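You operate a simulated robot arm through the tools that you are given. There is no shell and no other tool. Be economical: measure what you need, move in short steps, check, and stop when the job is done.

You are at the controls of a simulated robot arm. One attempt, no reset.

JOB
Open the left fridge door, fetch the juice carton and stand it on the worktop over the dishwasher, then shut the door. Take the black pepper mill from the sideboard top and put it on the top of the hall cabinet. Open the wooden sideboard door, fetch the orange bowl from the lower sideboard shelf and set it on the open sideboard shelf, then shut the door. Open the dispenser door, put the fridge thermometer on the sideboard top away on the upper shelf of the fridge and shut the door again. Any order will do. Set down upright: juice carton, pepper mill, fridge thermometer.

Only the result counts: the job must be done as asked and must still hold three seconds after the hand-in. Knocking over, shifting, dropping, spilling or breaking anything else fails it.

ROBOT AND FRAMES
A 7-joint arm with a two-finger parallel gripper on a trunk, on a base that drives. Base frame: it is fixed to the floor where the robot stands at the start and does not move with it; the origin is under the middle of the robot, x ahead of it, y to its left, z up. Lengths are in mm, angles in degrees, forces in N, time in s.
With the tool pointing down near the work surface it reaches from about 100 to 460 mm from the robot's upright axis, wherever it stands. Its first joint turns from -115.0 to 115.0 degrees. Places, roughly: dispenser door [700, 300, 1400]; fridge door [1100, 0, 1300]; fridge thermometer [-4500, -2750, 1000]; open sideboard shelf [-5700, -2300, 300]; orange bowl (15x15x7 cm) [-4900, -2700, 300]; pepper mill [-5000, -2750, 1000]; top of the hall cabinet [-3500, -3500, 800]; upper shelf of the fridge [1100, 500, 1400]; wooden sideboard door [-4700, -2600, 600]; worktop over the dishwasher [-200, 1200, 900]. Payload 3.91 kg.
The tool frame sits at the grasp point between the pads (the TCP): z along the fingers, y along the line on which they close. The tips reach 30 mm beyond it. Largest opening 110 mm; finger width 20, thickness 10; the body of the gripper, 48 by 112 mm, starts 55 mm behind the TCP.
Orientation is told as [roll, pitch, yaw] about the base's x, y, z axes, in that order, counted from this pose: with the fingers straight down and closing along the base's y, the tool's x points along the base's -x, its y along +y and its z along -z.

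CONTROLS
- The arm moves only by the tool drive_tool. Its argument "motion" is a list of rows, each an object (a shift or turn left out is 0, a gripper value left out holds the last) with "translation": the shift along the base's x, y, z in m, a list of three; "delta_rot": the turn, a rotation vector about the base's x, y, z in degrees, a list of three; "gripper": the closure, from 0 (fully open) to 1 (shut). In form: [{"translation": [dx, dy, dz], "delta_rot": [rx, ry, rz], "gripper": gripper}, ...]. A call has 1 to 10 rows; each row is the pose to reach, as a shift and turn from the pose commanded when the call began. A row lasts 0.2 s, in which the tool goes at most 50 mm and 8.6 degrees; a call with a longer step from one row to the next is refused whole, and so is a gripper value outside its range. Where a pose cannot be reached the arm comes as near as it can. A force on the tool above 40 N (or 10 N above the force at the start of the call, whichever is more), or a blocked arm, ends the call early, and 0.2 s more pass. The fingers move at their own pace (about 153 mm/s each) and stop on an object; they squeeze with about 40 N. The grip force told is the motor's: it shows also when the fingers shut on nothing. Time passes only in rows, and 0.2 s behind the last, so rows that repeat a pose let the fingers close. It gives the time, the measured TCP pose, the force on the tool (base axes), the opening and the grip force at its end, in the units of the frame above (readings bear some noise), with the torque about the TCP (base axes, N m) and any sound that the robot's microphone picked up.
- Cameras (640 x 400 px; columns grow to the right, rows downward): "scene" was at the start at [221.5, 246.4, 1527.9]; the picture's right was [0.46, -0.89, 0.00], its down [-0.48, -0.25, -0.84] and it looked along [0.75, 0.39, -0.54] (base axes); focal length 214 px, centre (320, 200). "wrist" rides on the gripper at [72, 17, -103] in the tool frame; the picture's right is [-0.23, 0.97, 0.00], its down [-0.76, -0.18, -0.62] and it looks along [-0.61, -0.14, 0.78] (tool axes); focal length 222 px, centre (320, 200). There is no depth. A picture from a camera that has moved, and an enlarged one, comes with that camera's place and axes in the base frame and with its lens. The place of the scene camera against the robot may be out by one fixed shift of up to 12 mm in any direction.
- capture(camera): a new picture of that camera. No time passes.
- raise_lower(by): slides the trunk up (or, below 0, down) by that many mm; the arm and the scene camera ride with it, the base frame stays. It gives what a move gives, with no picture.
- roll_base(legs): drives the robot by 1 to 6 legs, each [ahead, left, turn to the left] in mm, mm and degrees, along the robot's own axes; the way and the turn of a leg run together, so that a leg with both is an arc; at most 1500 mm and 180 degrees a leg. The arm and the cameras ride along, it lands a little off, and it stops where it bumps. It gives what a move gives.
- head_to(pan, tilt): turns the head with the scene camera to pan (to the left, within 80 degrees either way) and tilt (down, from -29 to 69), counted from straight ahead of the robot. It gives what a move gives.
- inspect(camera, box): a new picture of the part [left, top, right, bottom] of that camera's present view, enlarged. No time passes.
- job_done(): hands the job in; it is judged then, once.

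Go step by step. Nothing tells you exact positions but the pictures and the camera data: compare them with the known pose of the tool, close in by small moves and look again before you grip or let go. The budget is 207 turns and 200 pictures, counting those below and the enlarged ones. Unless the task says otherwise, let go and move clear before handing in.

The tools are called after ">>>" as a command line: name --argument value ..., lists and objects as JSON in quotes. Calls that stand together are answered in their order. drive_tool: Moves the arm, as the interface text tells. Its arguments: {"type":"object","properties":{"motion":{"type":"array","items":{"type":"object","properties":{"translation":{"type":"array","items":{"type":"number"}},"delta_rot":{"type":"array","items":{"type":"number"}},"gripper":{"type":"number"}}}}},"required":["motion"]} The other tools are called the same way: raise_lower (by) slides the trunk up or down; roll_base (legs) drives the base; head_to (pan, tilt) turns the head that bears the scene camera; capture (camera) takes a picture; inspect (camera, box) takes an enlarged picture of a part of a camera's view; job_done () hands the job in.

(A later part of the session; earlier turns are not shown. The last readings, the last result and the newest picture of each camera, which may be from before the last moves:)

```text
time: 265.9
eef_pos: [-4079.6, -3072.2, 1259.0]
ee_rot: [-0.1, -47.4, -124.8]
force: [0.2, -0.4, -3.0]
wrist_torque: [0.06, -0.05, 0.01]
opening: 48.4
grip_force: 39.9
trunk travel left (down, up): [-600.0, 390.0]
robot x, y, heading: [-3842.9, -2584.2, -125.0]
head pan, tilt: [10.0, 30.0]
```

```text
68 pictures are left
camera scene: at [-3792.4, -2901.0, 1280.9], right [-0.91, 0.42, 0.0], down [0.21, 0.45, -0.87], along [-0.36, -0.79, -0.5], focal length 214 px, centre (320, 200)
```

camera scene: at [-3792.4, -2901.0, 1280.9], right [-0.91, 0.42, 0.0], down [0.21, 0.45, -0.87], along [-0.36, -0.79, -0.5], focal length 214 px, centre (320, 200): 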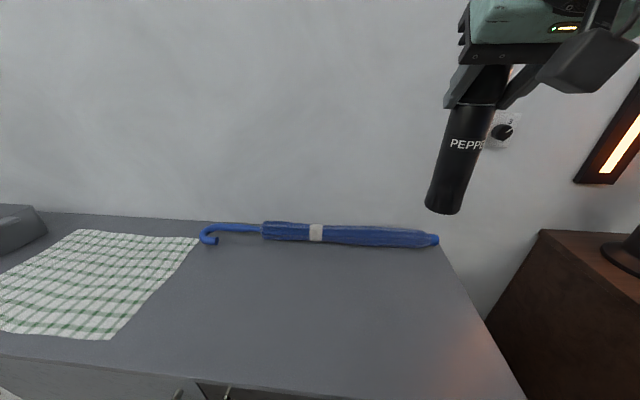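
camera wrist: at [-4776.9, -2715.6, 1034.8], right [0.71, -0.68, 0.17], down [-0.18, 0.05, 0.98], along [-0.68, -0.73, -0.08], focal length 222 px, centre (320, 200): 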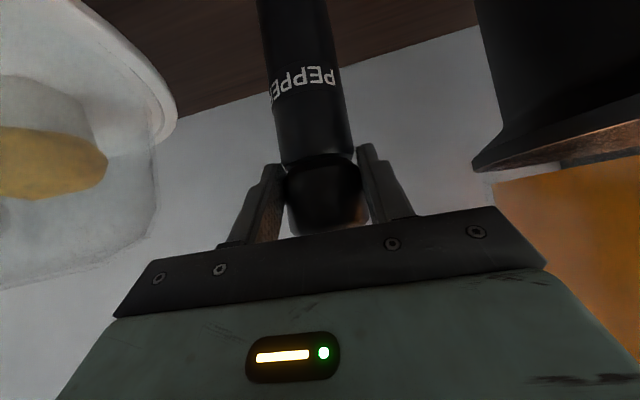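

>>> drive_tool --motion '[{"translation": [0.02, -0.022, 0]}, {"translation": [0.03, -0.045, 0]}]'

>>> raise_lower --by -230

>>> capture --camera "scene"

>>> capture --camera "wrist"

```text
time: 266.5
eef_pos: [-4050.7, -3116.4, 1260.1]
ee_rot: [-0.1, -47.4, -124.9]
force: [-1.1, 0.4, -3.2]
wrist_torque: [0.01, -0.03, 0.03]
opening: 48.4
grip_force: 39.5
trunk travel left (down, up): [-600.0, 390.0]
robot x, y, heading: [-3843.4, -2585.9, -124.9]
head pan, tilt: [10.0, 30.0]
```

```text
time: 269.0
eef_pos: [-4049.8, -3117.2, 1030.1]
ee_rot: [0.0, -47.4, -124.8]
force: [-0.3, -0.3, -2.6]
wrist_torque: [0.02, -0.07, -0.01]
opening: 48.3
grip_force: 40.0
trunk travel left (down, up): [-370.0, 620.0]
robot x, y, heading: [-3844.2, -2583.3, -124.6]
head pan, tilt: [10.0, 30.0]
```

```text
67 pictures are left
camera scene: at [-3792.3, -2901.0, 1050.9], right [-0.91, 0.42, 0.0], down [0.21, 0.45, -0.87], along [-0.36, -0.79, -0.5], focal length 214 px, centre (320, 200)
```

scene: 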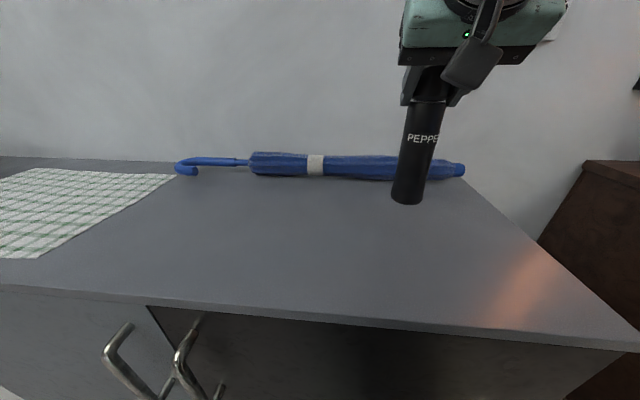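

```text
66 pictures are left
camera wrist: at [-3964.2, -3022.8, 1046.2], right [0.71, -0.68, 0.17], down [-0.18, 0.05, 0.98], along [-0.68, -0.73, -0.08], focal length 222 px, centre (320, 200)
```

wrist: 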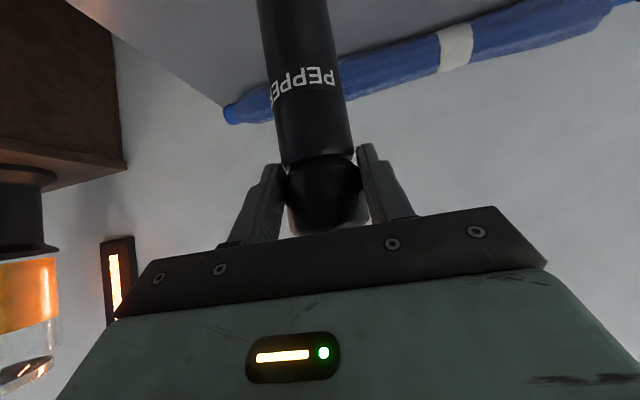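

>>> drive_tool --motion '[{"translation": [0, 0, -0.012]}, {"translation": [0, 0, -0.025]}]'

>>> inspect --camera "scene" --box '[360, 100, 480, 260]'

```text
time: 269.6
eef_pos: [-4048.9, -3117.7, 1004.6]
ee_rot: [0.0, -47.3, -124.9]
force: [0.4, 0.6, -2.6]
wrist_torque: [0.03, -0.04, 0.01]
opening: 48.5
grip_force: 40.0
trunk travel left (down, up): [-370.0, 620.0]
robot x, y, heading: [-3841.8, -2582.0, -124.8]
head pan, tilt: [10.0, 30.0]
```

```text
2.50 times, centred on (420, 180) of scene
camera zoom: at [-3792.3, -2901.0, 1050.9], right [-0.91, 0.42, 0.0], down [0.21, 0.45, -0.87], along [-0.36, -0.79, -0.5], focal length 536 px, centre (70, 250)
```

zoom: 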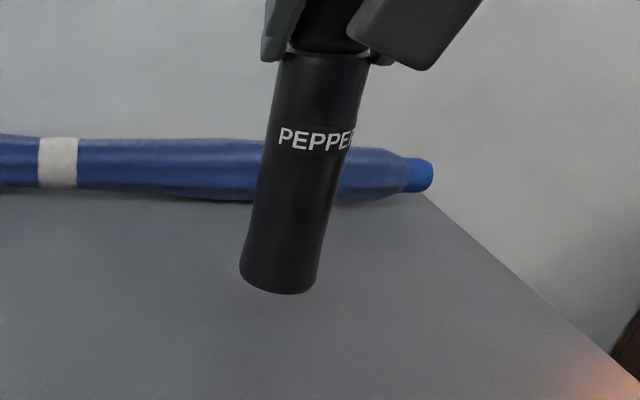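

>>> drive_tool --motion '[{"translation": [0, 0, -0.004]}, {"translation": [0, 0, -0.008]}, {"translation": [0, 0, -0.012]}]'

>>> drive_tool --motion '[{"translation": [0, 0, -0.003]}, {"translation": [0, 0, -0.006]}]'

>>> drive_tool --motion '[{"translation": [0, 0, -0.003]}, {"translation": [0, 0, -0.006]}]'

```text
time: 270.4
eef_pos: [-4048.8, -3116.7, 992.5]
ee_rot: [-0.1, -47.3, -124.7]
force: [-0.1, -0.2, -3.5]
wrist_torque: [0.02, -0.02, 0.0]
opening: 48.2
grip_force: 39.6
trunk travel left (down, up): [-370.0, 620.0]
robot x, y, heading: [-3839.1, -2584.0, -124.8]
head pan, tilt: [10.0, 30.0]
```

```text
time: 271.0
eef_pos: [-4049.2, -3117.0, 986.4]
ee_rot: [-0.2, -47.4, -124.7]
force: [0.6, 0.3, -2.8]
wrist_torque: [0.07, -0.05, -0.01]
opening: 48.4
grip_force: 39.9
trunk travel left (down, up): [-370.0, 620.0]
robot x, y, heading: [-3843.1, -2587.0, -124.6]
head pan, tilt: [10.0, 30.0]
```

```text
time: 271.6
eef_pos: [-4050.0, -3117.7, 981.1]
ee_rot: [-0.1, -47.4, -124.8]
force: [-0.1, 0.0, -3.4]
wrist_torque: [0.05, -0.06, 0.01]
opening: 48.7
grip_force: 40.1
trunk travel left (down, up): [-370.0, 620.0]
robot x, y, heading: [-3840.8, -2587.2, -124.6]
head pan, tilt: [10.0, 30.0]
```

>>> drive_tool --motion '[{"translation": [0, 0, -0.003]}, {"translation": [0, 0, -0.006]}]'

>>> drive_tool --motion '[{"translation": [0, 0, -0.003]}, {"translation": [0, 0, -0.006]}]'

>>> inspect --camera "scene" --box '[360, 100, 480, 260]'

```text
time: 272.2
eef_pos: [-4049.1, -3115.5, 975.3]
ee_rot: [-0.1, -47.4, -124.8]
force: [-0.8, -0.2, -2.7]
wrist_torque: [0.02, -0.03, 0.0]
opening: 48.3
grip_force: 40.3
trunk travel left (down, up): [-370.0, 620.0]
robot x, y, heading: [-3841.2, -2585.0, -124.5]
head pan, tilt: [10.0, 30.0]
```

```text
time: 272.8
eef_pos: [-4048.8, -3116.4, 968.5]
ee_rot: [-0.1, -47.4, -124.8]
force: [0.2, 0.7, -2.9]
wrist_torque: [0.03, -0.04, 0.01]
opening: 48.2
grip_force: 39.9
trunk travel left (down, up): [-370.0, 620.0]
robot x, y, heading: [-3845.2, -2587.8, -124.8]
head pan, tilt: [10.0, 30.0]
```

```text
2.50 times, centred on (420, 180) of scene
camera zoom: at [-3792.3, -2901.0, 1050.9], right [-0.91, 0.42, 0.0], down [0.21, 0.45, -0.87], along [-0.36, -0.79, -0.5], focal length 536 px, centre (70, 250)
```

zoom: 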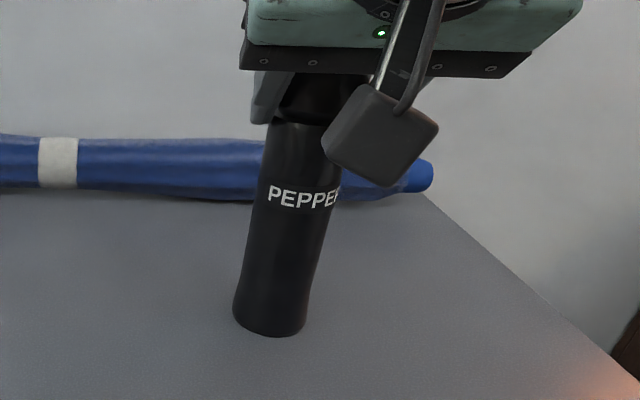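

>>> drive_tool --motion '[{"translation": [0, 0, -0.003]}, {"translation": [0, 0, -0.006]}, {"translation": [0, 0, -0.009]}]'

>>> drive_tool --motion '[{"translation": [0, 0, -0.003]}, {"translation": [0, 0, -0.006]}, {"translation": [0, 0, -0.009]}]'

>>> drive_tool --motion '[{"translation": [0, 0, -0.003]}, {"translation": [0, 0, -0.006]}, {"translation": [0, 0, -0.009]}]'

```text
time: 273.6
eef_pos: [-4050.1, -3117.0, 960.7]
ee_rot: [0.1, -47.7, -124.9]
force: [-0.9, -1.6, 28.7]
wrist_torque: [-0.51, 0.36, -0.24]
opening: 48.5
grip_force: 40.1
trunk travel left (down, up): [-370.0, 620.0]
robot x, y, heading: [-3840.4, -2583.9, -124.6]
head pan, tilt: [10.0, 30.0]
```

```text
time: 274.4
eef_pos: [-4049.2, -3116.5, 951.9]
ee_rot: [0.1, -47.5, -124.9]
force: [0.5, 0.9, 28.4]
wrist_torque: [-0.32, 0.27, -0.04]
opening: 48.3
grip_force: 39.8
trunk travel left (down, up): [-370.0, 620.0]
robot x, y, heading: [-3843.5, -2583.0, -124.6]
head pan, tilt: [10.0, 30.0]
```

```text
time: 275.2
eef_pos: [-4049.8, -3117.1, 943.0]
ee_rot: [0.1, -47.6, -124.8]
force: [3.1, -1.0, 27.8]
wrist_torque: [-0.44, 0.21, 0.07]
opening: 48.4
grip_force: 39.7
trunk travel left (down, up): [-370.0, 620.0]
robot x, y, heading: [-3841.8, -2584.9, -124.8]
head pan, tilt: [10.0, 30.0]
```

>>> drive_tool --motion '[{"translation": [0, 0, 0.002], "gripper": 0.5}, {"translation": [0, 0, 0.002], "gripper": 0.3}, {"translation": [0, 0, 0.002], "gripper": 0.1}, {"translation": [0, 0, 0.002], "gripper": 0.1}]'

>>> capture --camera "wrist"

>>> capture --camera "scene"

```text
time: 276.2
eef_pos: [-4050.3, -3116.9, 943.8]
ee_rot: [-0.1, -47.4, -124.8]
force: [-0.4, 0.0, -0.8]
wrist_torque: [0.02, 0.0, -0.01]
opening: 99.1
grip_force: 0.1
trunk travel left (down, up): [-370.0, 620.0]
robot x, y, heading: [-3841.7, -2584.6, -124.8]
head pan, tilt: [10.0, 30.0]
```

```text
63 pictures are left
camera wrist: at [-3964.6, -3022.4, 960.1], right [0.71, -0.68, 0.17], down [-0.18, 0.05, 0.98], along [-0.68, -0.73, -0.08], focal length 222 px, centre (320, 200)
```

wrist: 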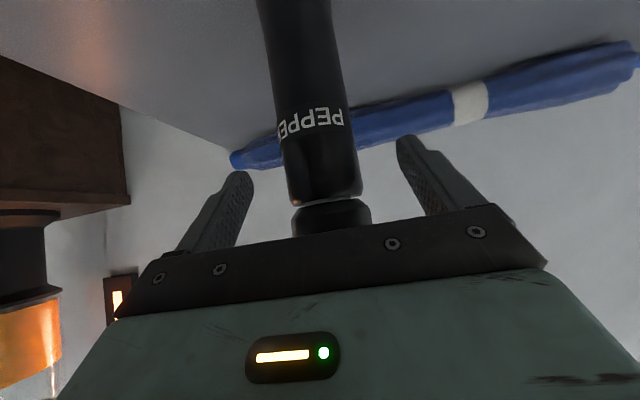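

```text
62 pictures are left
camera scene: at [-3792.3, -2901.0, 1050.9], right [-0.91, 0.42, 0.0], down [0.21, 0.45, -0.87], along [-0.36, -0.79, -0.5], focal length 214 px, centre (320, 200)
```

scene: 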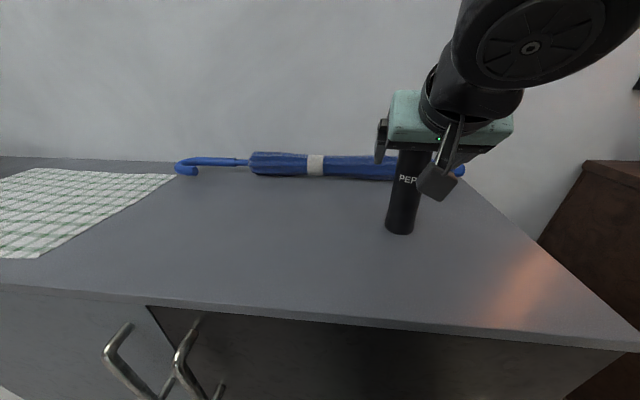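

>>> drive_tool --motion '[{"translation": [0.017, 0.024, 0.027]}, {"translation": [0.034, 0.048, 0.054]}, {"translation": [0.05, 0.073, 0.081]}, {"translation": [0.05, 0.073, 0.12]}, {"translation": [0.05, 0.073, 0.16]}]'

>>> capture --camera "scene"

```text
time: 277.4
eef_pos: [-3996.6, -3045.9, 1101.7]
ee_rot: [-0.4, -47.3, -124.6]
force: [0.1, -0.4, 0.3]
wrist_torque: [0.0, -0.01, -0.02]
opening: 99.0
grip_force: 0.0
trunk travel left (down, up): [-370.0, 620.0]
robot x, y, heading: [-3839.8, -2582.2, -124.6]
head pan, tilt: [10.0, 30.0]
```

```text
61 pictures are left
camera scene: at [-3792.1, -2902.7, 1049.9], right [-0.91, 0.42, 0.0], down [0.21, 0.46, -0.87], along [-0.36, -0.79, -0.5], focal length 214 px, centre (320, 200)
```

scene: 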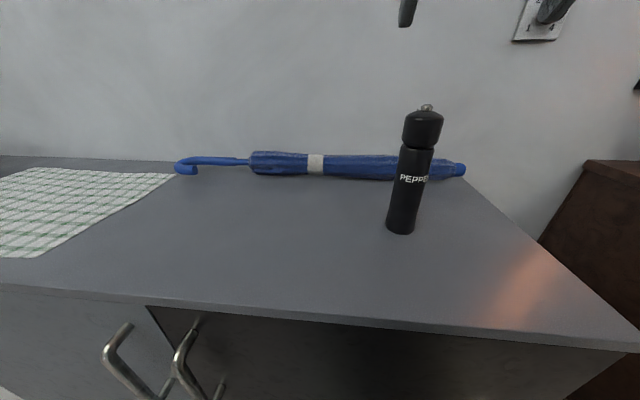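

Pepper mill is placed. Next, the sliding wooden door: I'll make the tool horizontal, drop to handle height and line up with the handle.

>>> roll_base --legs '[[-120, 0, 1], [0, -400, 0]]'

>>> drive_tool --motion '[{"delta_rot": [-7, 4.85, 0], "translation": [0, 0, -0.02]}, {"delta_rot": [-14, 9.7, 0], "translation": [0, 0, -0.05]}, {"delta_rot": [-21, 14.5, 0], "translation": [0, 0, -0.08]}, {"delta_rot": [-28, 19.4, 0], "translation": [0, 0, -0.1]}, {"delta_rot": [-35, 24.2, 0], "translation": [0, 0, -0.12]}]'

>>> raise_lower --by -340

>>> head_to --pan -20 --tilt 0

>>> capture --camera "scene"

>>> capture --camera "wrist"

```text
time: 280.7
eef_pos: [-4261.6, -2724.6, 1102.5]
ee_rot: [-0.2, -47.3, -123.9]
force: [-0.1, 0.3, 0.2]
wrist_torque: [-0.01, 0.04, -0.02]
opening: 99.4
grip_force: 0.1
trunk travel left (down, up): [-370.0, 620.0]
robot x, y, heading: [-4113.1, -2263.0, -124.1]
head pan, tilt: [10.0, 30.0]
```

```text
time: 281.9
eef_pos: [-4260.0, -2722.6, 982.3]
ee_rot: [-97.7, -89.6, -26.6]
force: [0.2, -0.8, 0.3]
wrist_torque: [-0.01, 0.0, 0.0]
opening: 99.3
grip_force: 0.0
trunk travel left (down, up): [-370.0, 620.0]
robot x, y, heading: [-4113.2, -2262.3, -123.7]
head pan, tilt: [10.0, 30.0]
```

```text
time: 285.2
eef_pos: [-4260.2, -2724.2, 642.4]
ee_rot: [-82.2, -89.7, -42.1]
force: [0.3, -0.3, 0.1]
wrist_torque: [-0.01, 0.0, 0.02]
opening: 99.1
grip_force: 0.0
trunk travel left (down, up): [-30.0, 960.0]
robot x, y, heading: [-4112.7, -2264.5, -124.0]
head pan, tilt: [10.0, 30.0]
```

```text
time: 286.2
eef_pos: [-4260.4, -2722.8, 643.0]
ee_rot: [-82.3, -89.5, -42.2]
force: [0.7, 0.0, -0.5]
wrist_torque: [0.0, 0.01, -0.01]
opening: 98.7
grip_force: 0.1
trunk travel left (down, up): [-30.0, 960.0]
robot x, y, heading: [-4111.2, -2263.9, -124.0]
head pan, tilt: [-20.0, 0.0]
```

```text
60 pictures are left
camera scene: at [-4093.6, -2548.0, 759.2], right [-0.59, 0.81, 0.0], down [0.0, 0.0, -1.0], along [-0.81, -0.59, 0.0], focal length 214 px, centre (320, 200)
```

scene: 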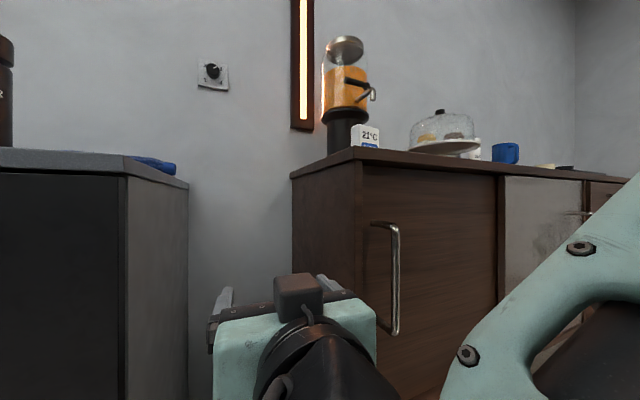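

```text
59 pictures are left
camera wrist: at [-4188.6, -2646.0, 569.6], right [0.81, -0.55, 0.22], down [0.21, 0.61, 0.76], along [-0.56, -0.57, 0.61], focal length 222 px, centre (320, 200)
```

wrist: 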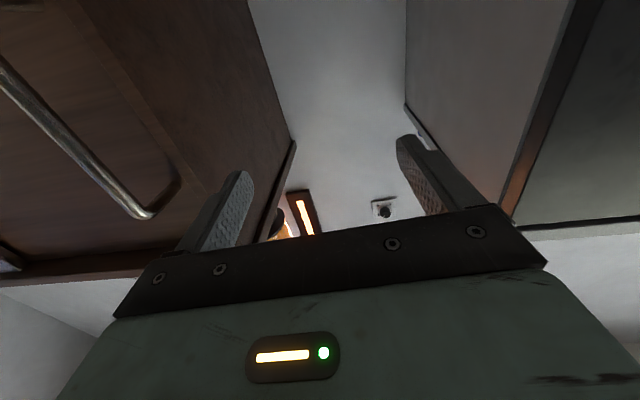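

>>> roll_base --legs '[[-60, 0, 0]]'

>>> drive_tool --motion '[{"translation": [-0.018, -0.027, -0.005]}, {"translation": [-0.034, -0.05, -0.01]}, {"translation": [-0.073, -0.024, -0.02]}, {"translation": [-0.112, 0.002, -0.03]}, {"translation": [-0.151, 0.028, -0.04]}, {"translation": [-0.19, 0.054, -0.043]}, {"translation": [-0.227, 0.08, -0.043]}]'

>>> capture --camera "wrist"

```text
time: 287.1
eef_pos: [-4228.3, -2674.9, 641.7]
ee_rot: [-82.1, -89.6, -42.2]
force: [-0.7, 0.3, 0.2]
wrist_torque: [-0.01, 0.01, 0.02]
opening: 98.9
grip_force: 0.0
trunk travel left (down, up): [-30.0, 960.0]
robot x, y, heading: [-4078.6, -2214.0, -124.2]
head pan, tilt: [-20.0, 0.0]
```

```text
time: 288.7
eef_pos: [-4501.2, -2698.6, 632.6]
ee_rot: [-40.6, -89.6, -83.2]
force: [26.5, 2.4, 3.0]
wrist_torque: [-0.06, -0.37, 1.6]
opening: 109.3
grip_force: 10.8
out of reach, approached as far as the arm can: row 4, 5, 6, 7
trunk travel left (down, up): [-30.0, 960.0]
robot x, y, heading: [-4076.6, -2213.7, -123.8]
head pan, tilt: [-20.0, 0.0]
```

```text
58 pictures are left
camera wrist: at [-4429.5, -2621.2, 561.0], right [0.81, -0.54, 0.22], down [0.2, 0.61, 0.77], along [-0.55, -0.57, 0.6], focal length 222 px, centre (320, 200)
```

wrist: 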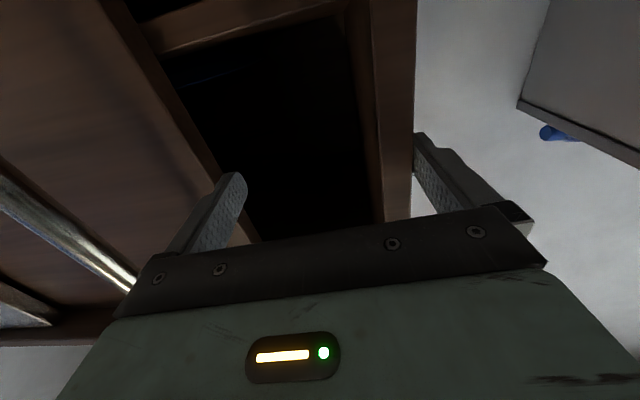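

The door is a slider and has started opening as the finger pushed its handle. I'll back out, close the fingers, re-enter the gap and push the door edge right.

>>> roll_base --legs '[[-70, 0, 0]]'

>>> drive_tool --motion '[{"gripper": 1}, {"gripper": 1}, {"gripper": 1}, {"gripper": 1}]'

>>> roll_base --legs '[[82, -15, 0]]'

>>> capture --camera "wrist"

```text
time: 289.4
eef_pos: [-4497.2, -2698.1, 634.5]
ee_rot: [-82.5, -89.3, -40.6]
force: [5.0, -5.7, 0.7]
wrist_torque: [-0.1, -0.06, 0.11]
opening: 102.5
grip_force: 3.7
trunk travel left (down, up): [-30.0, 960.0]
robot x, y, heading: [-4075.1, -2212.9, -123.9]
head pan, tilt: [-20.0, 0.0]
stopped in leg 1: the force on the tool passed its limit at 85 N (the readings are from after the stop); the commanded pose is now the measured one
```

```text
time: 289.8
eef_pos: [-4477.6, -2712.4, 633.8]
ee_rot: [-84.3, -88.3, -35.8]
force: [50.2, -69.9, -3.8]
wrist_torque: [-0.97, -0.32, 0.4]
opening: 52.1
grip_force: 39.1
trunk travel left (down, up): [-30.0, 960.0]
robot x, y, heading: [-4077.6, -2214.2, -123.6]
head pan, tilt: [-20.0, 0.0]
stopped in row 1: the force on the tool passed its limit at 53 N (the readings are from after the stop); the commanded pose is now the measured one
```

```text
time: 290.5
eef_pos: [-4465.0, -2721.2, 634.9]
ee_rot: [-85.4, -87.7, -32.3]
force: [12.5, -17.7, 0.7]
wrist_torque: [-0.18, -1.11, -0.6]
opening: 19.1
grip_force: 40.0
trunk travel left (down, up): [-30.0, 960.0]
robot x, y, heading: [-4079.5, -2216.9, -123.5]
head pan, tilt: [-20.0, 0.0]
stopped in leg 1: the force on the tool passed its limit at 167 N (the readings are from after the stop); the commanded pose is now the measured one
```

```text
57 pictures are left
camera wrist: at [-4404.3, -2636.5, 561.2], right [0.87, -0.46, 0.19], down [0.16, 0.62, 0.77], along [-0.47, -0.64, 0.61], focal length 222 px, centre (320, 200)
```

wrist: 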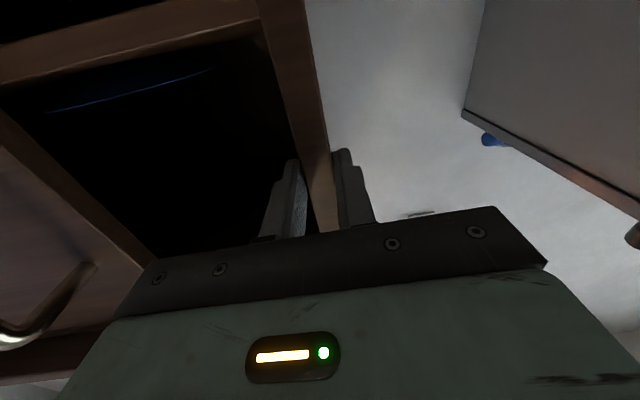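

I clamped the side panel by mistake; I'll open and back straight out.

>>> drive_tool --motion '[{"gripper": 0.6}, {"gripper": 0.6}]'

>>> drive_tool --motion '[{"translation": [0.006, 0.008, 0]}, {"translation": [0.014, 0.021, 0]}, {"translation": [0.025, 0.037, 0]}, {"translation": [0.04, 0.06, 0]}]'

```text
time: 291.1
eef_pos: [-4468.6, -2720.9, 634.0]
ee_rot: [-86.4, -87.7, -31.6]
force: [0.3, -0.7, 0.2]
wrist_torque: [0.01, 0.03, -0.02]
opening: 43.9
grip_force: 0.0
trunk travel left (down, up): [-30.0, 960.0]
robot x, y, heading: [-4075.0, -2218.4, -123.9]
head pan, tilt: [-20.0, 0.0]
```

```text
time: 292.1
eef_pos: [-4457.1, -2714.7, 645.3]
ee_rot: [-83.3, -87.7, -34.6]
force: [-0.3, 0.0, -0.1]
wrist_torque: [0.0, -0.02, -0.04]
opening: 43.8
grip_force: 0.1
out of reach, approached as far as the arm can: row 1, 2, 3, 4
trunk travel left (down, up): [-30.0, 960.0]
robot x, y, heading: [-4075.0, -2218.5, -123.7]
head pan, tilt: [-20.0, 0.0]
```

>>> roll_base --legs '[[-60, 0, 0]]'

>>> drive_tool --motion '[{"gripper": 1}, {"gripper": 1}]'

>>> roll_base --legs '[[0, -75, 0]]'

>>> capture --camera "wrist"

>>> capture --camera "scene"

```text
time: 293.1
eef_pos: [-4424.1, -2664.7, 645.1]
ee_rot: [-83.7, -87.7, -34.4]
force: [-1.3, 0.3, 0.1]
wrist_torque: [-0.01, 0.0, 0.04]
opening: 43.8
grip_force: 0.1
trunk travel left (down, up): [-30.0, 960.0]
robot x, y, heading: [-4043.2, -2168.2, -123.5]
head pan, tilt: [-20.0, 0.0]
```

```text
time: 293.7
eef_pos: [-4424.0, -2664.7, 645.0]
ee_rot: [-83.4, -87.7, -34.6]
force: [0.0, -0.3, 0.2]
wrist_torque: [-0.02, 0.01, -0.01]
opening: 0.4
grip_force: 37.6
trunk travel left (down, up): [-30.0, 960.0]
robot x, y, heading: [-4046.8, -2165.8, -123.7]
head pan, tilt: [-20.0, 0.0]
```

```text
time: 294.7
eef_pos: [-4485.9, -2623.6, 644.3]
ee_rot: [-83.7, -87.7, -34.4]
force: [-0.1, 0.2, -0.6]
wrist_torque: [-0.04, -0.01, 0.01]
opening: 0.0
grip_force: 37.7
trunk travel left (down, up): [-30.0, 960.0]
robot x, y, heading: [-4106.8, -2125.5, -123.5]
head pan, tilt: [-20.0, 0.0]
```

```text
56 pictures are left
camera wrist: at [-4424.8, -2537.1, 572.1], right [0.87, -0.46, 0.19], down [0.16, 0.62, 0.77], along [-0.47, -0.64, 0.61], focal length 222 px, centre (320, 200)
```

wrist: 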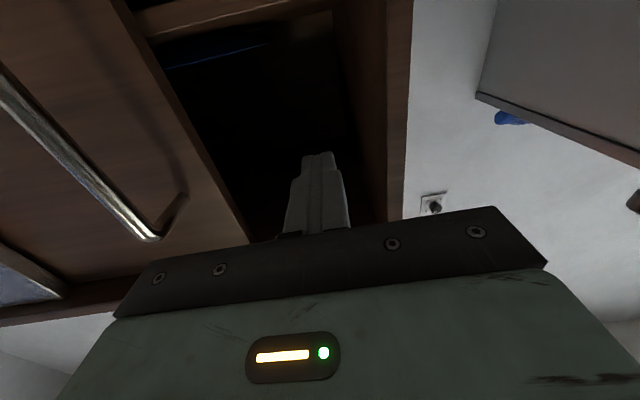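

```text
55 pictures are left
camera scene: at [-4087.4, -2411.4, 759.2], right [-0.59, 0.81, 0.0], down [0.0, 0.0, -1.0], along [-0.81, -0.59, 0.0], focal length 214 px, centre (320, 200)
```

scene: 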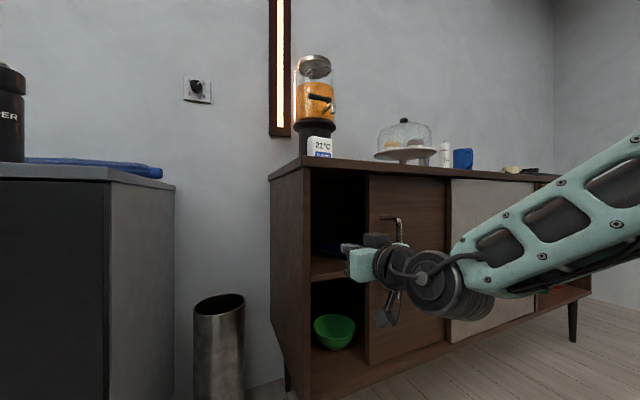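

Door is ~13 cm open and a green bowl is visible low; the gripper is in line with the gap. I'll go in and push the door edge right with slow arm moves.

>>> roll_base --legs '[[85, 0, 0]]'

>>> drive_tool --motion '[{"translation": [-0.015, 0.009, 0]}, {"translation": [-0.03, 0.019, 0]}, {"translation": [-0.047, 0.029, 0]}, {"translation": [-0.064, 0.04, 0]}, {"translation": [-0.081, 0.051, 0]}, {"translation": [-0.098, 0.061, 0]}, {"translation": [-0.115, 0.072, 0]}, {"translation": [-0.132, 0.082, 0]}, {"translation": [-0.149, 0.093, 0]}, {"translation": [-0.166, 0.104, 0]}]'

```text
time: 295.8
eef_pos: [-4532.9, -2691.8, 645.4]
ee_rot: [-83.6, -87.7, -34.4]
force: [0.1, 0.4, -0.3]
wrist_torque: [0.01, -0.01, -0.02]
opening: 0.0
grip_force: 37.5
trunk travel left (down, up): [-30.0, 960.0]
robot x, y, heading: [-4151.0, -2200.9, -123.5]
head pan, tilt: [-20.0, 0.0]
```

```text
time: 298.0
eef_pos: [-4569.7, -2695.4, 636.9]
ee_rot: [-82.1, -87.7, -36.2]
force: [0.3, -0.5, -0.1]
wrist_torque: [-0.02, 0.03, 0.0]
opening: 0.0
grip_force: 37.6
out of reach, approached as far as the arm can: row 1, 2, 3, 4, 5, 6, 7, 8, 9, 10
trunk travel left (down, up): [-30.0, 960.0]
robot x, y, heading: [-4153.7, -2195.2, -123.7]
head pan, tilt: [-20.0, 0.0]
```

>>> roll_base --legs '[[5, 0, -5], [12, 0, -5], [18, 0, -5], [22, 0, -5]]'

>>> head_to --pan 15 --tilt 10

>>> capture --camera "scene"

```text
time: 300.4
eef_pos: [-4758.1, -2561.2, 636.3]
ee_rot: [-82.1, -87.8, -56.4]
force: [-0.3, -1.2, 0.2]
wrist_torque: [0.01, -0.02, 0.0]
opening: 0.1
grip_force: 37.5
trunk travel left (down, up): [-30.0, 960.0]
robot x, y, heading: [-4197.1, -2238.1, -144.0]
head pan, tilt: [-20.0, 0.0]
```

```text
time: 301.4
eef_pos: [-4757.1, -2560.5, 636.4]
ee_rot: [-82.1, -87.6, -56.4]
force: [0.2, -0.7, 0.2]
wrist_torque: [-0.01, 0.04, 0.01]
opening: 0.0
grip_force: 37.5
trunk travel left (down, up): [-30.0, 960.0]
robot x, y, heading: [-4197.1, -2234.0, -143.5]
head pan, tilt: [15.0, 10.0]
```

```text
54 pictures are left
camera scene: at [-4246.6, -2557.5, 743.3], right [-0.78, 0.63, 0.0], down [0.11, 0.14, -0.98], along [-0.62, -0.77, -0.17], focal length 214 px, centre (320, 200)
```

scene: 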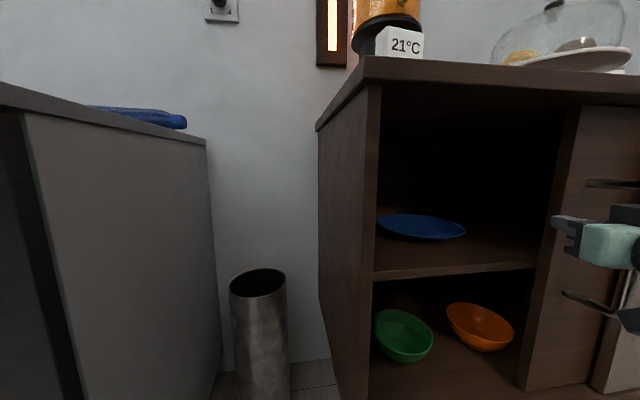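

The door is well open; the orange bowl is on the lower shelf beside the green one. I'll push the door a little further.

>>> roll_base --legs '[[20, -15, -5], [24, -15, -4]]'

>>> head_to --pan 24 --tilt 20

>>> capture --camera "scene"

```text
time: 302.8
eef_pos: [-4842.0, -2481.4, 635.1]
ee_rot: [-80.3, -87.3, -65.2]
force: [-0.2, -0.9, -0.1]
wrist_torque: [-0.02, 0.02, 0.0]
opening: 0.1
grip_force: 37.9
trunk travel left (down, up): [-30.0, 960.0]
robot x, y, heading: [-4246.5, -2234.5, -152.1]
head pan, tilt: [15.0, 10.0]
stopped in leg 2: the force on the tool passed its limit at 63 N (the readings are from after the stop); the commanded pose is now the measured one
```

```text
time: 303.6
eef_pos: [-4842.7, -2480.7, 636.0]
ee_rot: [-80.2, -87.2, -65.3]
force: [0.0, -1.4, 0.2]
wrist_torque: [-0.08, -0.02, 0.0]
opening: 0.0
grip_force: 37.2
trunk travel left (down, up): [-30.0, 960.0]
robot x, y, heading: [-4246.4, -2234.9, -152.1]
head pan, tilt: [24.0, 20.0]
```

```text
53 pictures are left
camera scene: at [-4332.0, -2554.3, 727.0], right [-0.79, 0.62, 0.0], down [0.21, 0.27, -0.94], along [-0.58, -0.74, -0.34], focal length 214 px, centre (320, 200)
```

scene: 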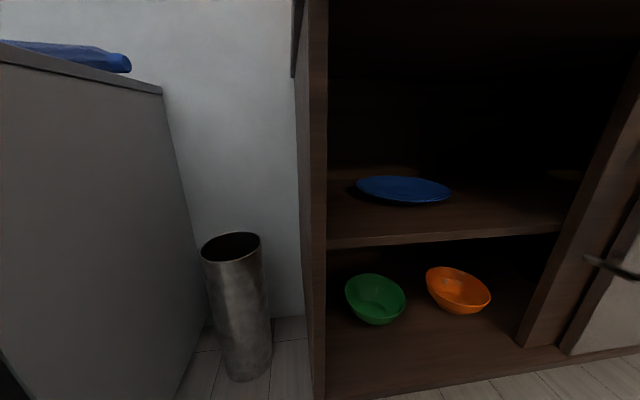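

Opening is wide now. The bowl's front rim is ~9 cm behind the front; I'll back off, square up, and set the tool pitched down with vertical-plane closing for a rim grasp.

>>> roll_base --legs '[[-180, 0, 0], [0, 0, 30]]'

>>> drive_tool --motion '[{"delta_rot": [4.5, 7.2, 0]}, {"delta_rot": [9, 14.4, 0]}, {"delta_rot": [13.5, 21.6, 0]}, {"delta_rot": [18, 28.8, 0]}, {"delta_rot": [22.5, 36, 0]}, {"delta_rot": [27, 43.2, 0]}, {"delta_rot": [31.5, 50.4, 0]}, {"delta_rot": [36, 57.6, 0]}, {"delta_rot": [40.5, 64.8, 0]}, {"delta_rot": [45, 72, 0]}]'

>>> capture --camera "wrist"

```text
time: 306.5
eef_pos: [-4482.9, -2657.5, 635.9]
ee_rot: [-80.3, -87.3, -35.7]
force: [0.4, -0.2, 0.3]
wrist_torque: [0.02, -0.01, -0.02]
opening: 0.1
grip_force: 38.2
trunk travel left (down, up): [-30.0, 960.0]
robot x, y, heading: [-4083.5, -2149.7, -122.4]
head pan, tilt: [24.0, 20.0]
```

```text
time: 308.7
eef_pos: [-4482.7, -2656.5, 635.1]
ee_rot: [-84.1, -2.2, -32.3]
force: [-0.5, 0.4, 0.0]
wrist_torque: [-0.03, 0.0, 0.01]
opening: 0.0
grip_force: 38.0
trunk travel left (down, up): [-30.0, 960.0]
robot x, y, heading: [-4082.4, -2147.9, -122.8]
head pan, tilt: [24.0, 20.0]
```

```text
52 pictures are left
camera wrist: at [-4488.5, -2528.8, 626.7], right [0.28, -0.05, -0.96], down [0.96, 0.11, 0.27], along [0.09, -0.99, 0.08], focal length 222 px, centre (320, 200)
```

wrist: 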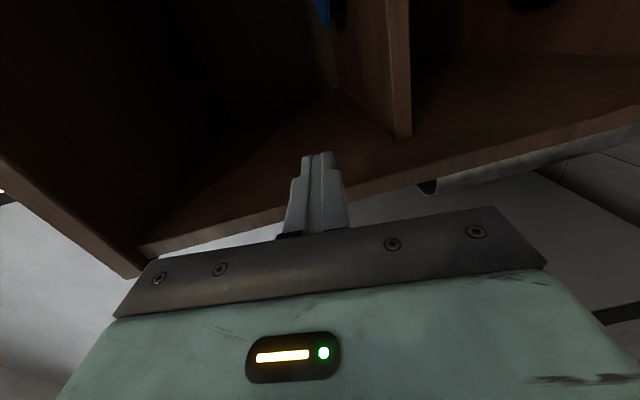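

>>> drive_tool --motion '[{"delta_rot": [6.7, -4.3, 0], "translation": [0.017, 0.027, -0.01]}, {"delta_rot": [13.5, -8.6, 0], "translation": [0.034, 0.041, -0.02]}, {"delta_rot": [20.2, -12.9, 0], "translation": [0.051, 0.068, -0.05]}, {"delta_rot": [27, -17.2, 0], "translation": [0.069, 0.095, -0.08]}, {"delta_rot": [33.7, -21.5, 0], "translation": [0.086, 0.122, -0.11]}, {"delta_rot": [33.7, -21.5, 0], "translation": [0.095, 0.145, -0.15]}, {"delta_rot": [33.7, -21.5, 0], "translation": [0.103, 0.163, -0.19]}]'

>>> roll_base --legs '[[90, 0, 0]]'

```text
time: 310.3
eef_pos: [-4390.4, -2596.6, 499.1]
ee_rot: [-43.9, -2.0, -33.7]
force: [-0.5, -0.3, -0.1]
wrist_torque: [0.0, -0.03, 0.05]
opening: 0.0
grip_force: 37.2
out of reach, approached as far as the arm can: row 1, 2, 3, 4, 5, 6, 7
trunk travel left (down, up): [-30.0, 960.0]
robot x, y, heading: [-4084.9, -2148.4, -122.5]
head pan, tilt: [24.0, 20.0]
```

```text
time: 311.4
eef_pos: [-4441.0, -2671.3, 499.2]
ee_rot: [-43.9, -2.1, -33.9]
force: [0.1, 0.3, 0.0]
wrist_torque: [-0.01, 0.02, 0.02]
opening: 0.0
grip_force: 37.6
trunk travel left (down, up): [-30.0, 960.0]
robot x, y, heading: [-4128.5, -2225.6, -122.7]
head pan, tilt: [24.0, 20.0]
```

>>> raise_lower --by -30

>>> drive_tool --motion '[{"translation": [0, 0, -0.03]}, {"translation": [0, 0, -0.06]}, {"translation": [0, 0, -0.09]}]'

```text
time: 312.2
eef_pos: [-4439.8, -2671.9, 469.9]
ee_rot: [-43.9, -2.1, -34.0]
force: [0.0, 0.1, 0.0]
wrist_torque: [0.0, 0.0, 0.0]
opening: 0.1
grip_force: 38.3
trunk travel left (down, up): [0.0, 990.0]
robot x, y, heading: [-4133.8, -2223.9, -122.9]
head pan, tilt: [24.0, 20.0]
```

```text
time: 313.0
eef_pos: [-4441.1, -2711.7, 412.7]
ee_rot: [-44.4, -2.0, -34.1]
force: [12.7, 28.7, 28.4]
wrist_torque: [-0.13, 0.34, -0.24]
opening: 0.0
grip_force: 37.6
out of reach, approached as far as the arm can: row 1, 2, 3
trunk travel left (down, up): [0.0, 990.0]
robot x, y, heading: [-4132.6, -2224.5, -122.6]
head pan, tilt: [24.0, 20.0]
stopped in row 3: the force on the tool passed its limit at 128 N (the readings are from after the stop); the commanded pose is now the measured one
```

>>> roll_base --legs '[[-90, 0, 0]]'

>>> drive_tool --motion '[{"translation": [-0.005, -0.01, -0.01]}, {"translation": [-0.012, -0.018, -0.025]}]'

>>> head_to --pan 0 --tilt 25

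>>> capture --camera "scene"

```text
time: 314.1
eef_pos: [-4394.0, -2636.5, 410.2]
ee_rot: [-44.1, -1.9, -34.3]
force: [0.0, -0.7, -0.8]
wrist_torque: [0.01, 0.03, -0.02]
opening: 0.3
grip_force: 37.3
trunk travel left (down, up): [0.0, 990.0]
robot x, y, heading: [-4085.1, -2150.0, -122.6]
head pan, tilt: [24.0, 20.0]
```

```text
time: 314.7
eef_pos: [-4403.7, -2655.5, 384.8]
ee_rot: [-44.1, -2.0, -34.2]
force: [0.2, -0.2, 0.6]
wrist_torque: [0.0, 0.0, 0.0]
opening: 0.0
grip_force: 38.0
trunk travel left (down, up): [0.0, 990.0]
robot x, y, heading: [-4085.7, -2148.7, -122.8]
head pan, tilt: [24.0, 20.0]
```

```text
time: 315.6
eef_pos: [-4404.1, -2655.7, 384.7]
ee_rot: [-44.2, -1.9, -34.1]
force: [0.1, 0.7, -0.3]
wrist_torque: [0.03, -0.02, 0.0]
opening: 0.0
grip_force: 37.8
trunk travel left (down, up): [0.0, 990.0]
robot x, y, heading: [-4082.1, -2150.8, -122.7]
head pan, tilt: [0.0, 25.0]
```

```text
51 pictures are left
camera scene: at [-4037.9, -2456.3, 688.9], right [-0.84, 0.54, 0.0], down [0.23, 0.36, -0.91], along [-0.49, -0.76, -0.42], focal length 214 px, centre (320, 200)
```

scene: 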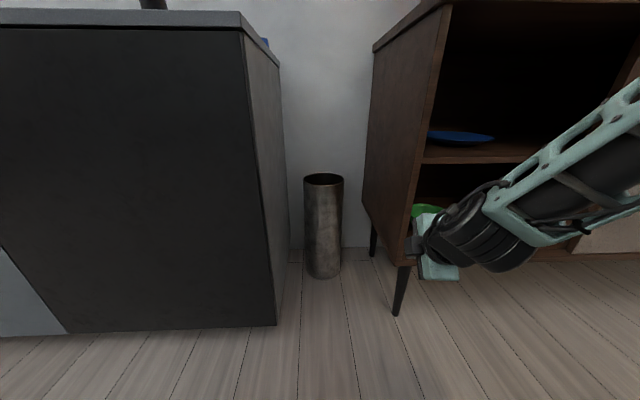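

The bowl sits close behind the door edge, so I'll approach obliquely from the left: turn right, then drive in.

>>> roll_base --legs '[[0, 0, -32.3], [40, 146, 0]]'

>>> drive_tool --motion '[{"gripper": 0.45}, {"gripper": 0.45}]'

>>> capture --camera "wrist"

>>> head_to --pan 18 --tilt 35

>>> capture --camera "scene"

```text
time: 318.5
eef_pos: [-4600.5, -2555.9, 385.5]
ee_rot: [-44.1, -1.9, -66.6]
force: [-0.2, -0.5, 0.8]
wrist_torque: [0.02, -0.02, 0.02]
opening: 0.0
grip_force: 37.9
trunk travel left (down, up): [0.0, 990.0]
robot x, y, heading: [-4059.2, -2296.4, -155.0]
head pan, tilt: [0.0, 25.0]
```

```text
time: 319.1
eef_pos: [-4600.2, -2554.5, 385.0]
ee_rot: [-44.0, -2.0, -66.4]
force: [-0.5, 0.3, 0.4]
wrist_torque: [0.03, -0.01, 0.0]
opening: 60.7
grip_force: 0.0
trunk travel left (down, up): [0.0, 990.0]
robot x, y, heading: [-4061.6, -2296.4, -155.3]
head pan, tilt: [0.0, 25.0]
```

```text
50 pictures are left
camera wrist: at [-4553.0, -2451.2, 445.4], right [0.74, 0.05, -0.67], down [0.58, -0.56, 0.6], along [-0.34, -0.83, -0.44], focal length 222 px, centre (320, 200)
```

wrist: 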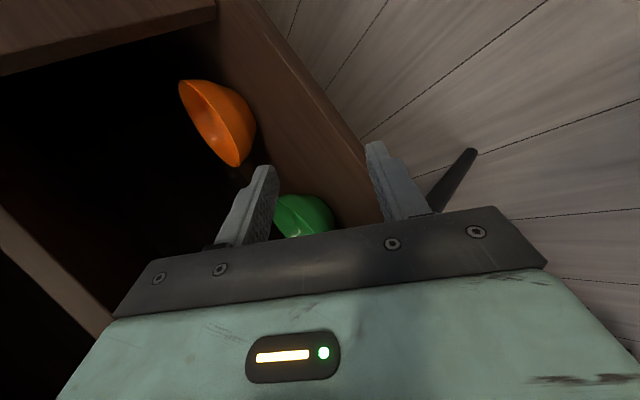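

```text
time: 319.9
eef_pos: [-4600.5, -2553.6, 385.1]
ee_rot: [-44.0, -1.9, -66.5]
force: [0.8, 0.1, -1.1]
wrist_torque: [-0.01, 0.03, -0.01]
opening: 60.8
grip_force: 0.1
trunk travel left (down, up): [0.0, 990.0]
robot x, y, heading: [-4059.6, -2295.9, -155.1]
head pan, tilt: [18.0, 35.0]
```

```text
49 pictures are left
camera scene: at [-4164.8, -2603.2, 673.1], right [-0.68, 0.73, 0.0], down [0.42, 0.39, -0.82], along [-0.6, -0.56, -0.57], focal length 214 px, centre (320, 200)
```

scene: 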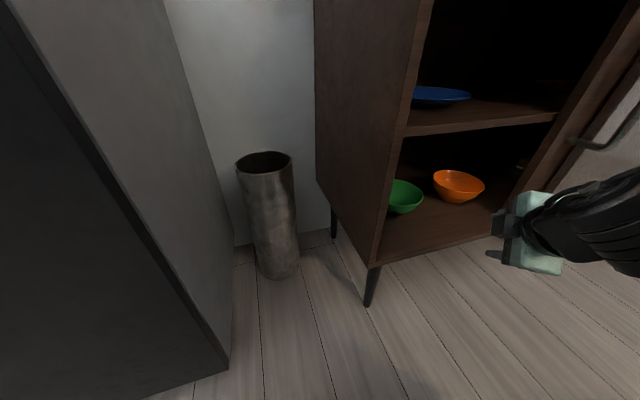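

The bowl rim centre triangulates neatly to (−4877, −2682, 340). I'll go in along that line, yawing the tool a bit more to clear the door edge.

>>> roll_base --legs '[[125, 0, 0]]'

>>> drive_tool --motion '[{"translation": [-0.01, -0.01, 0.005], "delta_rot": [0, 0, -6]}, {"translation": [-0.025, -0.025, 0.0], "delta_rot": [0, 0, -12]}, {"translation": [-0.04, -0.038, -0.006], "delta_rot": [0, 0, -12]}, {"translation": [-0.057, -0.05, -0.012], "delta_rot": [0, 0, -12]}]'

>>> capture --camera "wrist"

>>> capture --camera "scene"

```text
time: 321.2
eef_pos: [-4713.1, -2607.1, 386.2]
ee_rot: [-44.1, -1.8, -66.4]
force: [0.7, -0.4, 1.0]
wrist_torque: [0.03, -0.01, -0.01]
opening: 60.5
grip_force: 0.1
trunk travel left (down, up): [0.0, 990.0]
robot x, y, heading: [-4165.4, -2349.5, -155.2]
head pan, tilt: [18.0, 35.0]
```

```text
time: 322.2
eef_pos: [-4770.8, -2655.3, 373.8]
ee_rot: [-44.1, -1.9, -78.6]
force: [-0.9, 0.3, -0.7]
wrist_torque: [0.0, -0.02, 0.01]
opening: 60.3
grip_force: 0.1
trunk travel left (down, up): [0.0, 990.0]
robot x, y, heading: [-4173.8, -2349.5, -155.1]
head pan, tilt: [18.0, 35.0]
```

```text
48 pictures are left
camera wrist: at [-4703.5, -2564.7, 432.8], right [0.73, -0.11, -0.67], down [0.45, -0.67, 0.6], along [-0.51, -0.74, -0.44], focal length 222 px, centre (320, 200)
```

wrist: 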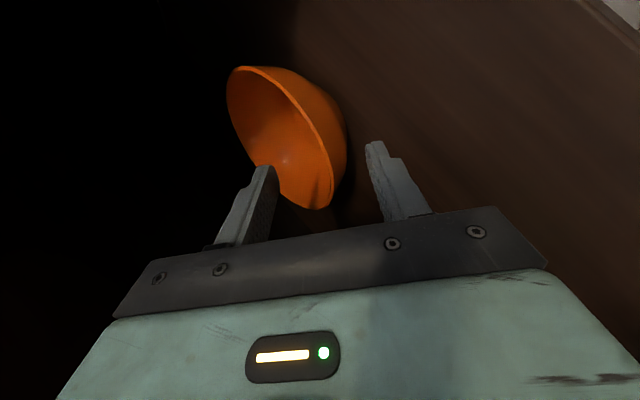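

```text
47 pictures are left
camera scene: at [-4278.5, -2655.6, 673.1], right [-0.68, 0.73, 0.0], down [0.42, 0.39, -0.82], along [-0.6, -0.56, -0.57], focal length 214 px, centre (320, 200)
```

scene: 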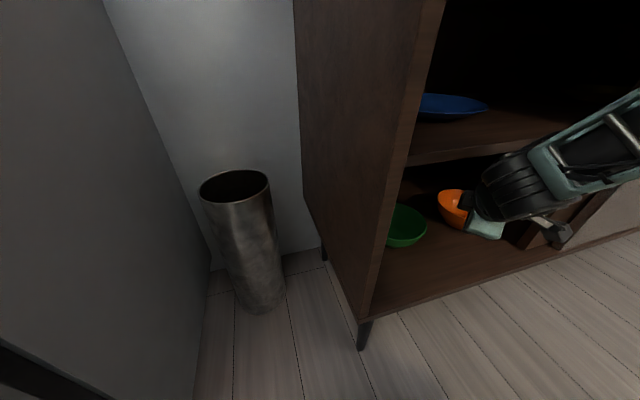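

>>> drive_tool --motion '[{"translation": [-0.014, -0.003, -0.014]}, {"translation": [-0.028, -0.007, -0.028]}]'

>>> capture --camera "wrist"

```text
time: 322.8
eef_pos: [-4798.3, -2662.3, 344.4]
ee_rot: [-44.0, -1.9, -78.6]
force: [0.1, 0.5, -0.5]
wrist_torque: [0.05, 0.02, 0.02]
opening: 60.7
grip_force: 0.0
trunk travel left (down, up): [0.0, 990.0]
robot x, y, heading: [-4170.2, -2350.2, -155.2]
head pan, tilt: [18.0, 35.0]
```

```text
46 pictures are left
camera wrist: at [-4731.1, -2571.5, 404.2], right [0.73, -0.11, -0.67], down [0.45, -0.67, 0.6], along [-0.51, -0.74, -0.44], focal length 222 px, centre (320, 200)
```

wrist: 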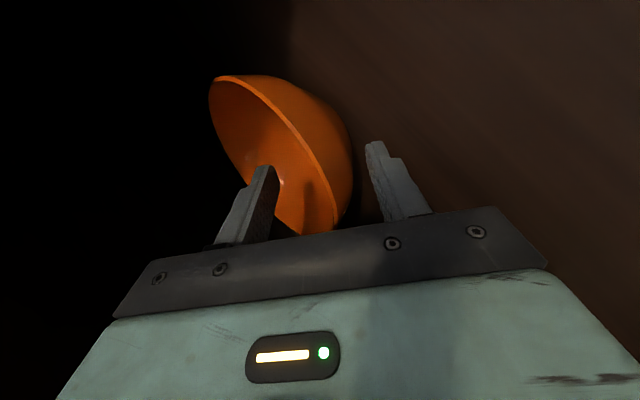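

>>> drive_tool --motion '[{"translation": [-0.008, -0.002, -0.008]}, {"translation": [-0.008, -0.002, -0.008], "gripper": 0.6}, {"translation": [-0.008, -0.002, -0.008], "gripper": 0.75}, {"translation": [-0.008, -0.002, -0.008], "gripper": 1}, {"translation": [-0.008, -0.002, -0.008], "gripper": 1}, {"translation": [-0.008, -0.002, -0.008], "gripper": 1}]'

>>> drive_tool --motion '[{"translation": [0, 0, 0.015]}, {"translation": [0, 0, 0.035]}, {"translation": [0, 0, 0.055]}]'

>>> capture --camera "wrist"

>>> capture --camera "scene"

```text
time: 324.2
eef_pos: [-4806.2, -2665.6, 337.4]
ee_rot: [-44.0, -2.0, -78.5]
force: [-1.0, 0.3, -2.2]
wrist_torque: [0.01, -0.19, -0.05]
opening: 6.8
grip_force: 40.1
trunk travel left (down, up): [0.0, 990.0]
robot x, y, heading: [-4171.1, -2348.8, -155.3]
head pan, tilt: [18.0, 35.0]
```

```text
time: 325.0
eef_pos: [-4800.8, -2658.9, 377.6]
ee_rot: [-42.8, -0.9, -78.4]
force: [-0.2, 0.0, -2.7]
wrist_torque: [0.04, -0.16, 0.03]
opening: 7.2
grip_force: 39.6
trunk travel left (down, up): [0.0, 990.0]
robot x, y, heading: [-4168.4, -2350.3, -155.1]
head pan, tilt: [18.0, 35.0]
```

```text
45 pictures are left
camera wrist: at [-4735.0, -2569.2, 441.7], right [0.75, -0.09, -0.66], down [0.44, -0.68, 0.59], along [-0.5, -0.73, -0.47], focal length 222 px, centre (320, 200)
```

wrist: 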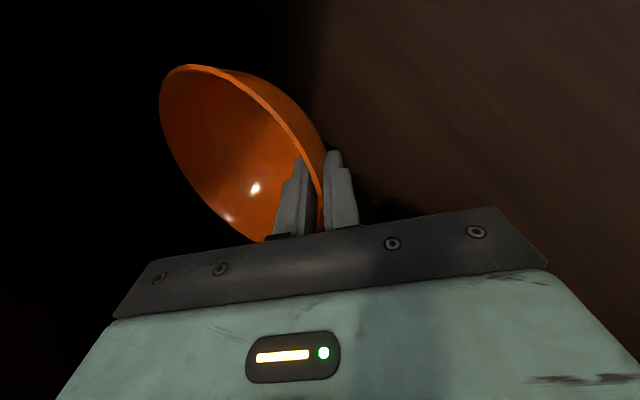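

```text
44 pictures are left
camera scene: at [-4278.8, -2655.5, 670.4], right [-0.68, 0.73, 0.0], down [0.42, 0.39, -0.82], along [-0.6, -0.56, -0.57], focal length 214 px, centre (320, 200)
```

scene: 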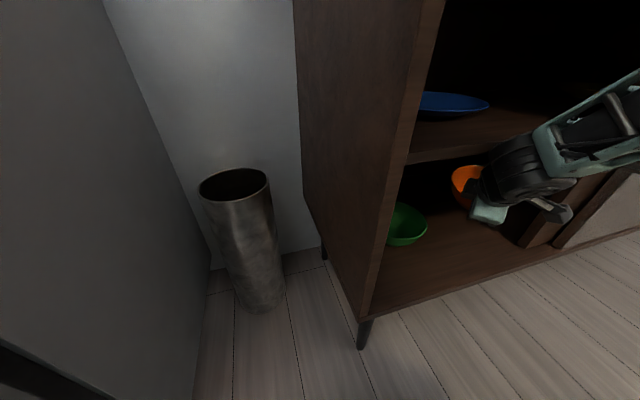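

>>> roll_base --legs '[[-120, 0, 0], [-160, 0, 0]]'

>>> capture --camera "scene"

```text
time: 327.2
eef_pos: [-4553.5, -2549.3, 392.4]
ee_rot: [-44.2, -1.9, -78.4]
force: [-0.4, 0.3, -2.2]
wrist_torque: [0.02, -0.15, -0.01]
opening: 7.0
grip_force: 40.1
trunk travel left (down, up): [0.0, 990.0]
robot x, y, heading: [-3918.5, -2233.4, -154.6]
head pan, tilt: [18.0, 35.0]
```

```text
43 pictures are left
camera scene: at [-4025.3, -2539.0, 673.1], right [-0.68, 0.73, 0.0], down [0.42, 0.39, -0.82], along [-0.6, -0.56, -0.57], focal length 214 px, centre (320, 200)
```

scene: 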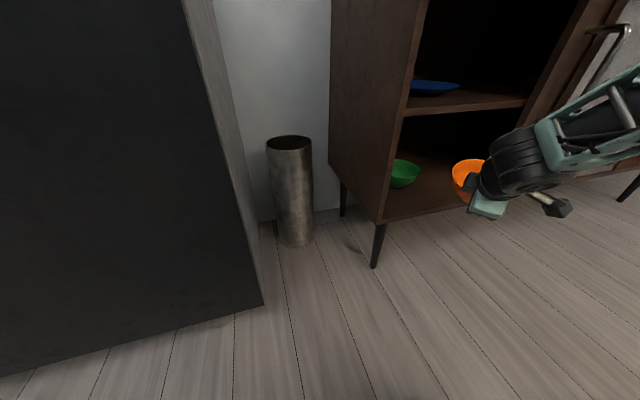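

Bowl is in hand. I'll turn parallel to the sideboard, move close to it and drive along to the open shelf at its right end.

>>> roll_base --legs '[[0, 0, -57.4], [0, 200, 0], [600, 0, 0]]'

>>> head_to --pan 45 --tilt 25

>>> capture --camera "scene"

```text
time: 334.4
eef_pos: [-5140.2, -1701.9, 393.1]
ee_rot: [-44.1, -2.0, -136.4]
force: [0.3, -0.1, -2.1]
wrist_torque: [-0.09, -0.13, 0.04]
opening: 6.8
grip_force: 40.1
trunk travel left (down, up): [0.0, 990.0]
robot x, y, heading: [-4534.4, -2069.4, 147.0]
head pan, tilt: [18.0, 35.0]
```

```text
time: 335.3
eef_pos: [-5140.7, -1701.3, 392.7]
ee_rot: [-44.1, -2.0, -136.4]
force: [-0.5, -0.4, -3.2]
wrist_torque: [-0.16, -0.12, 0.02]
opening: 6.9
grip_force: 39.9
trunk travel left (down, up): [0.0, 990.0]
robot x, y, heading: [-4534.9, -2071.8, 147.1]
head pan, tilt: [45.0, 25.0]
```

```text
42 pictures are left
camera scene: at [-4856.4, -2185.7, 688.8], right [-0.21, 0.98, 0.0], down [0.41, 0.09, -0.91], along [-0.89, -0.19, -0.42], focal length 214 px, centre (320, 200)
```

scene: 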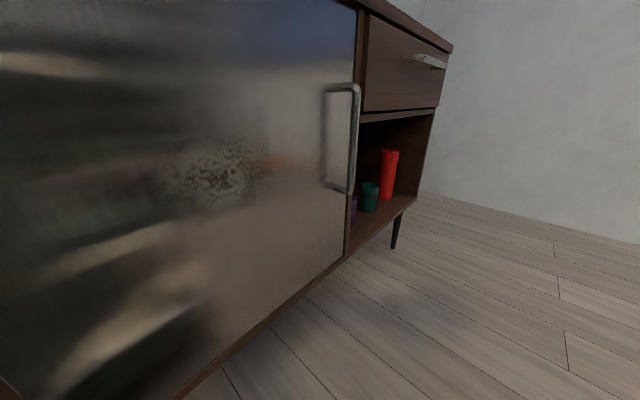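

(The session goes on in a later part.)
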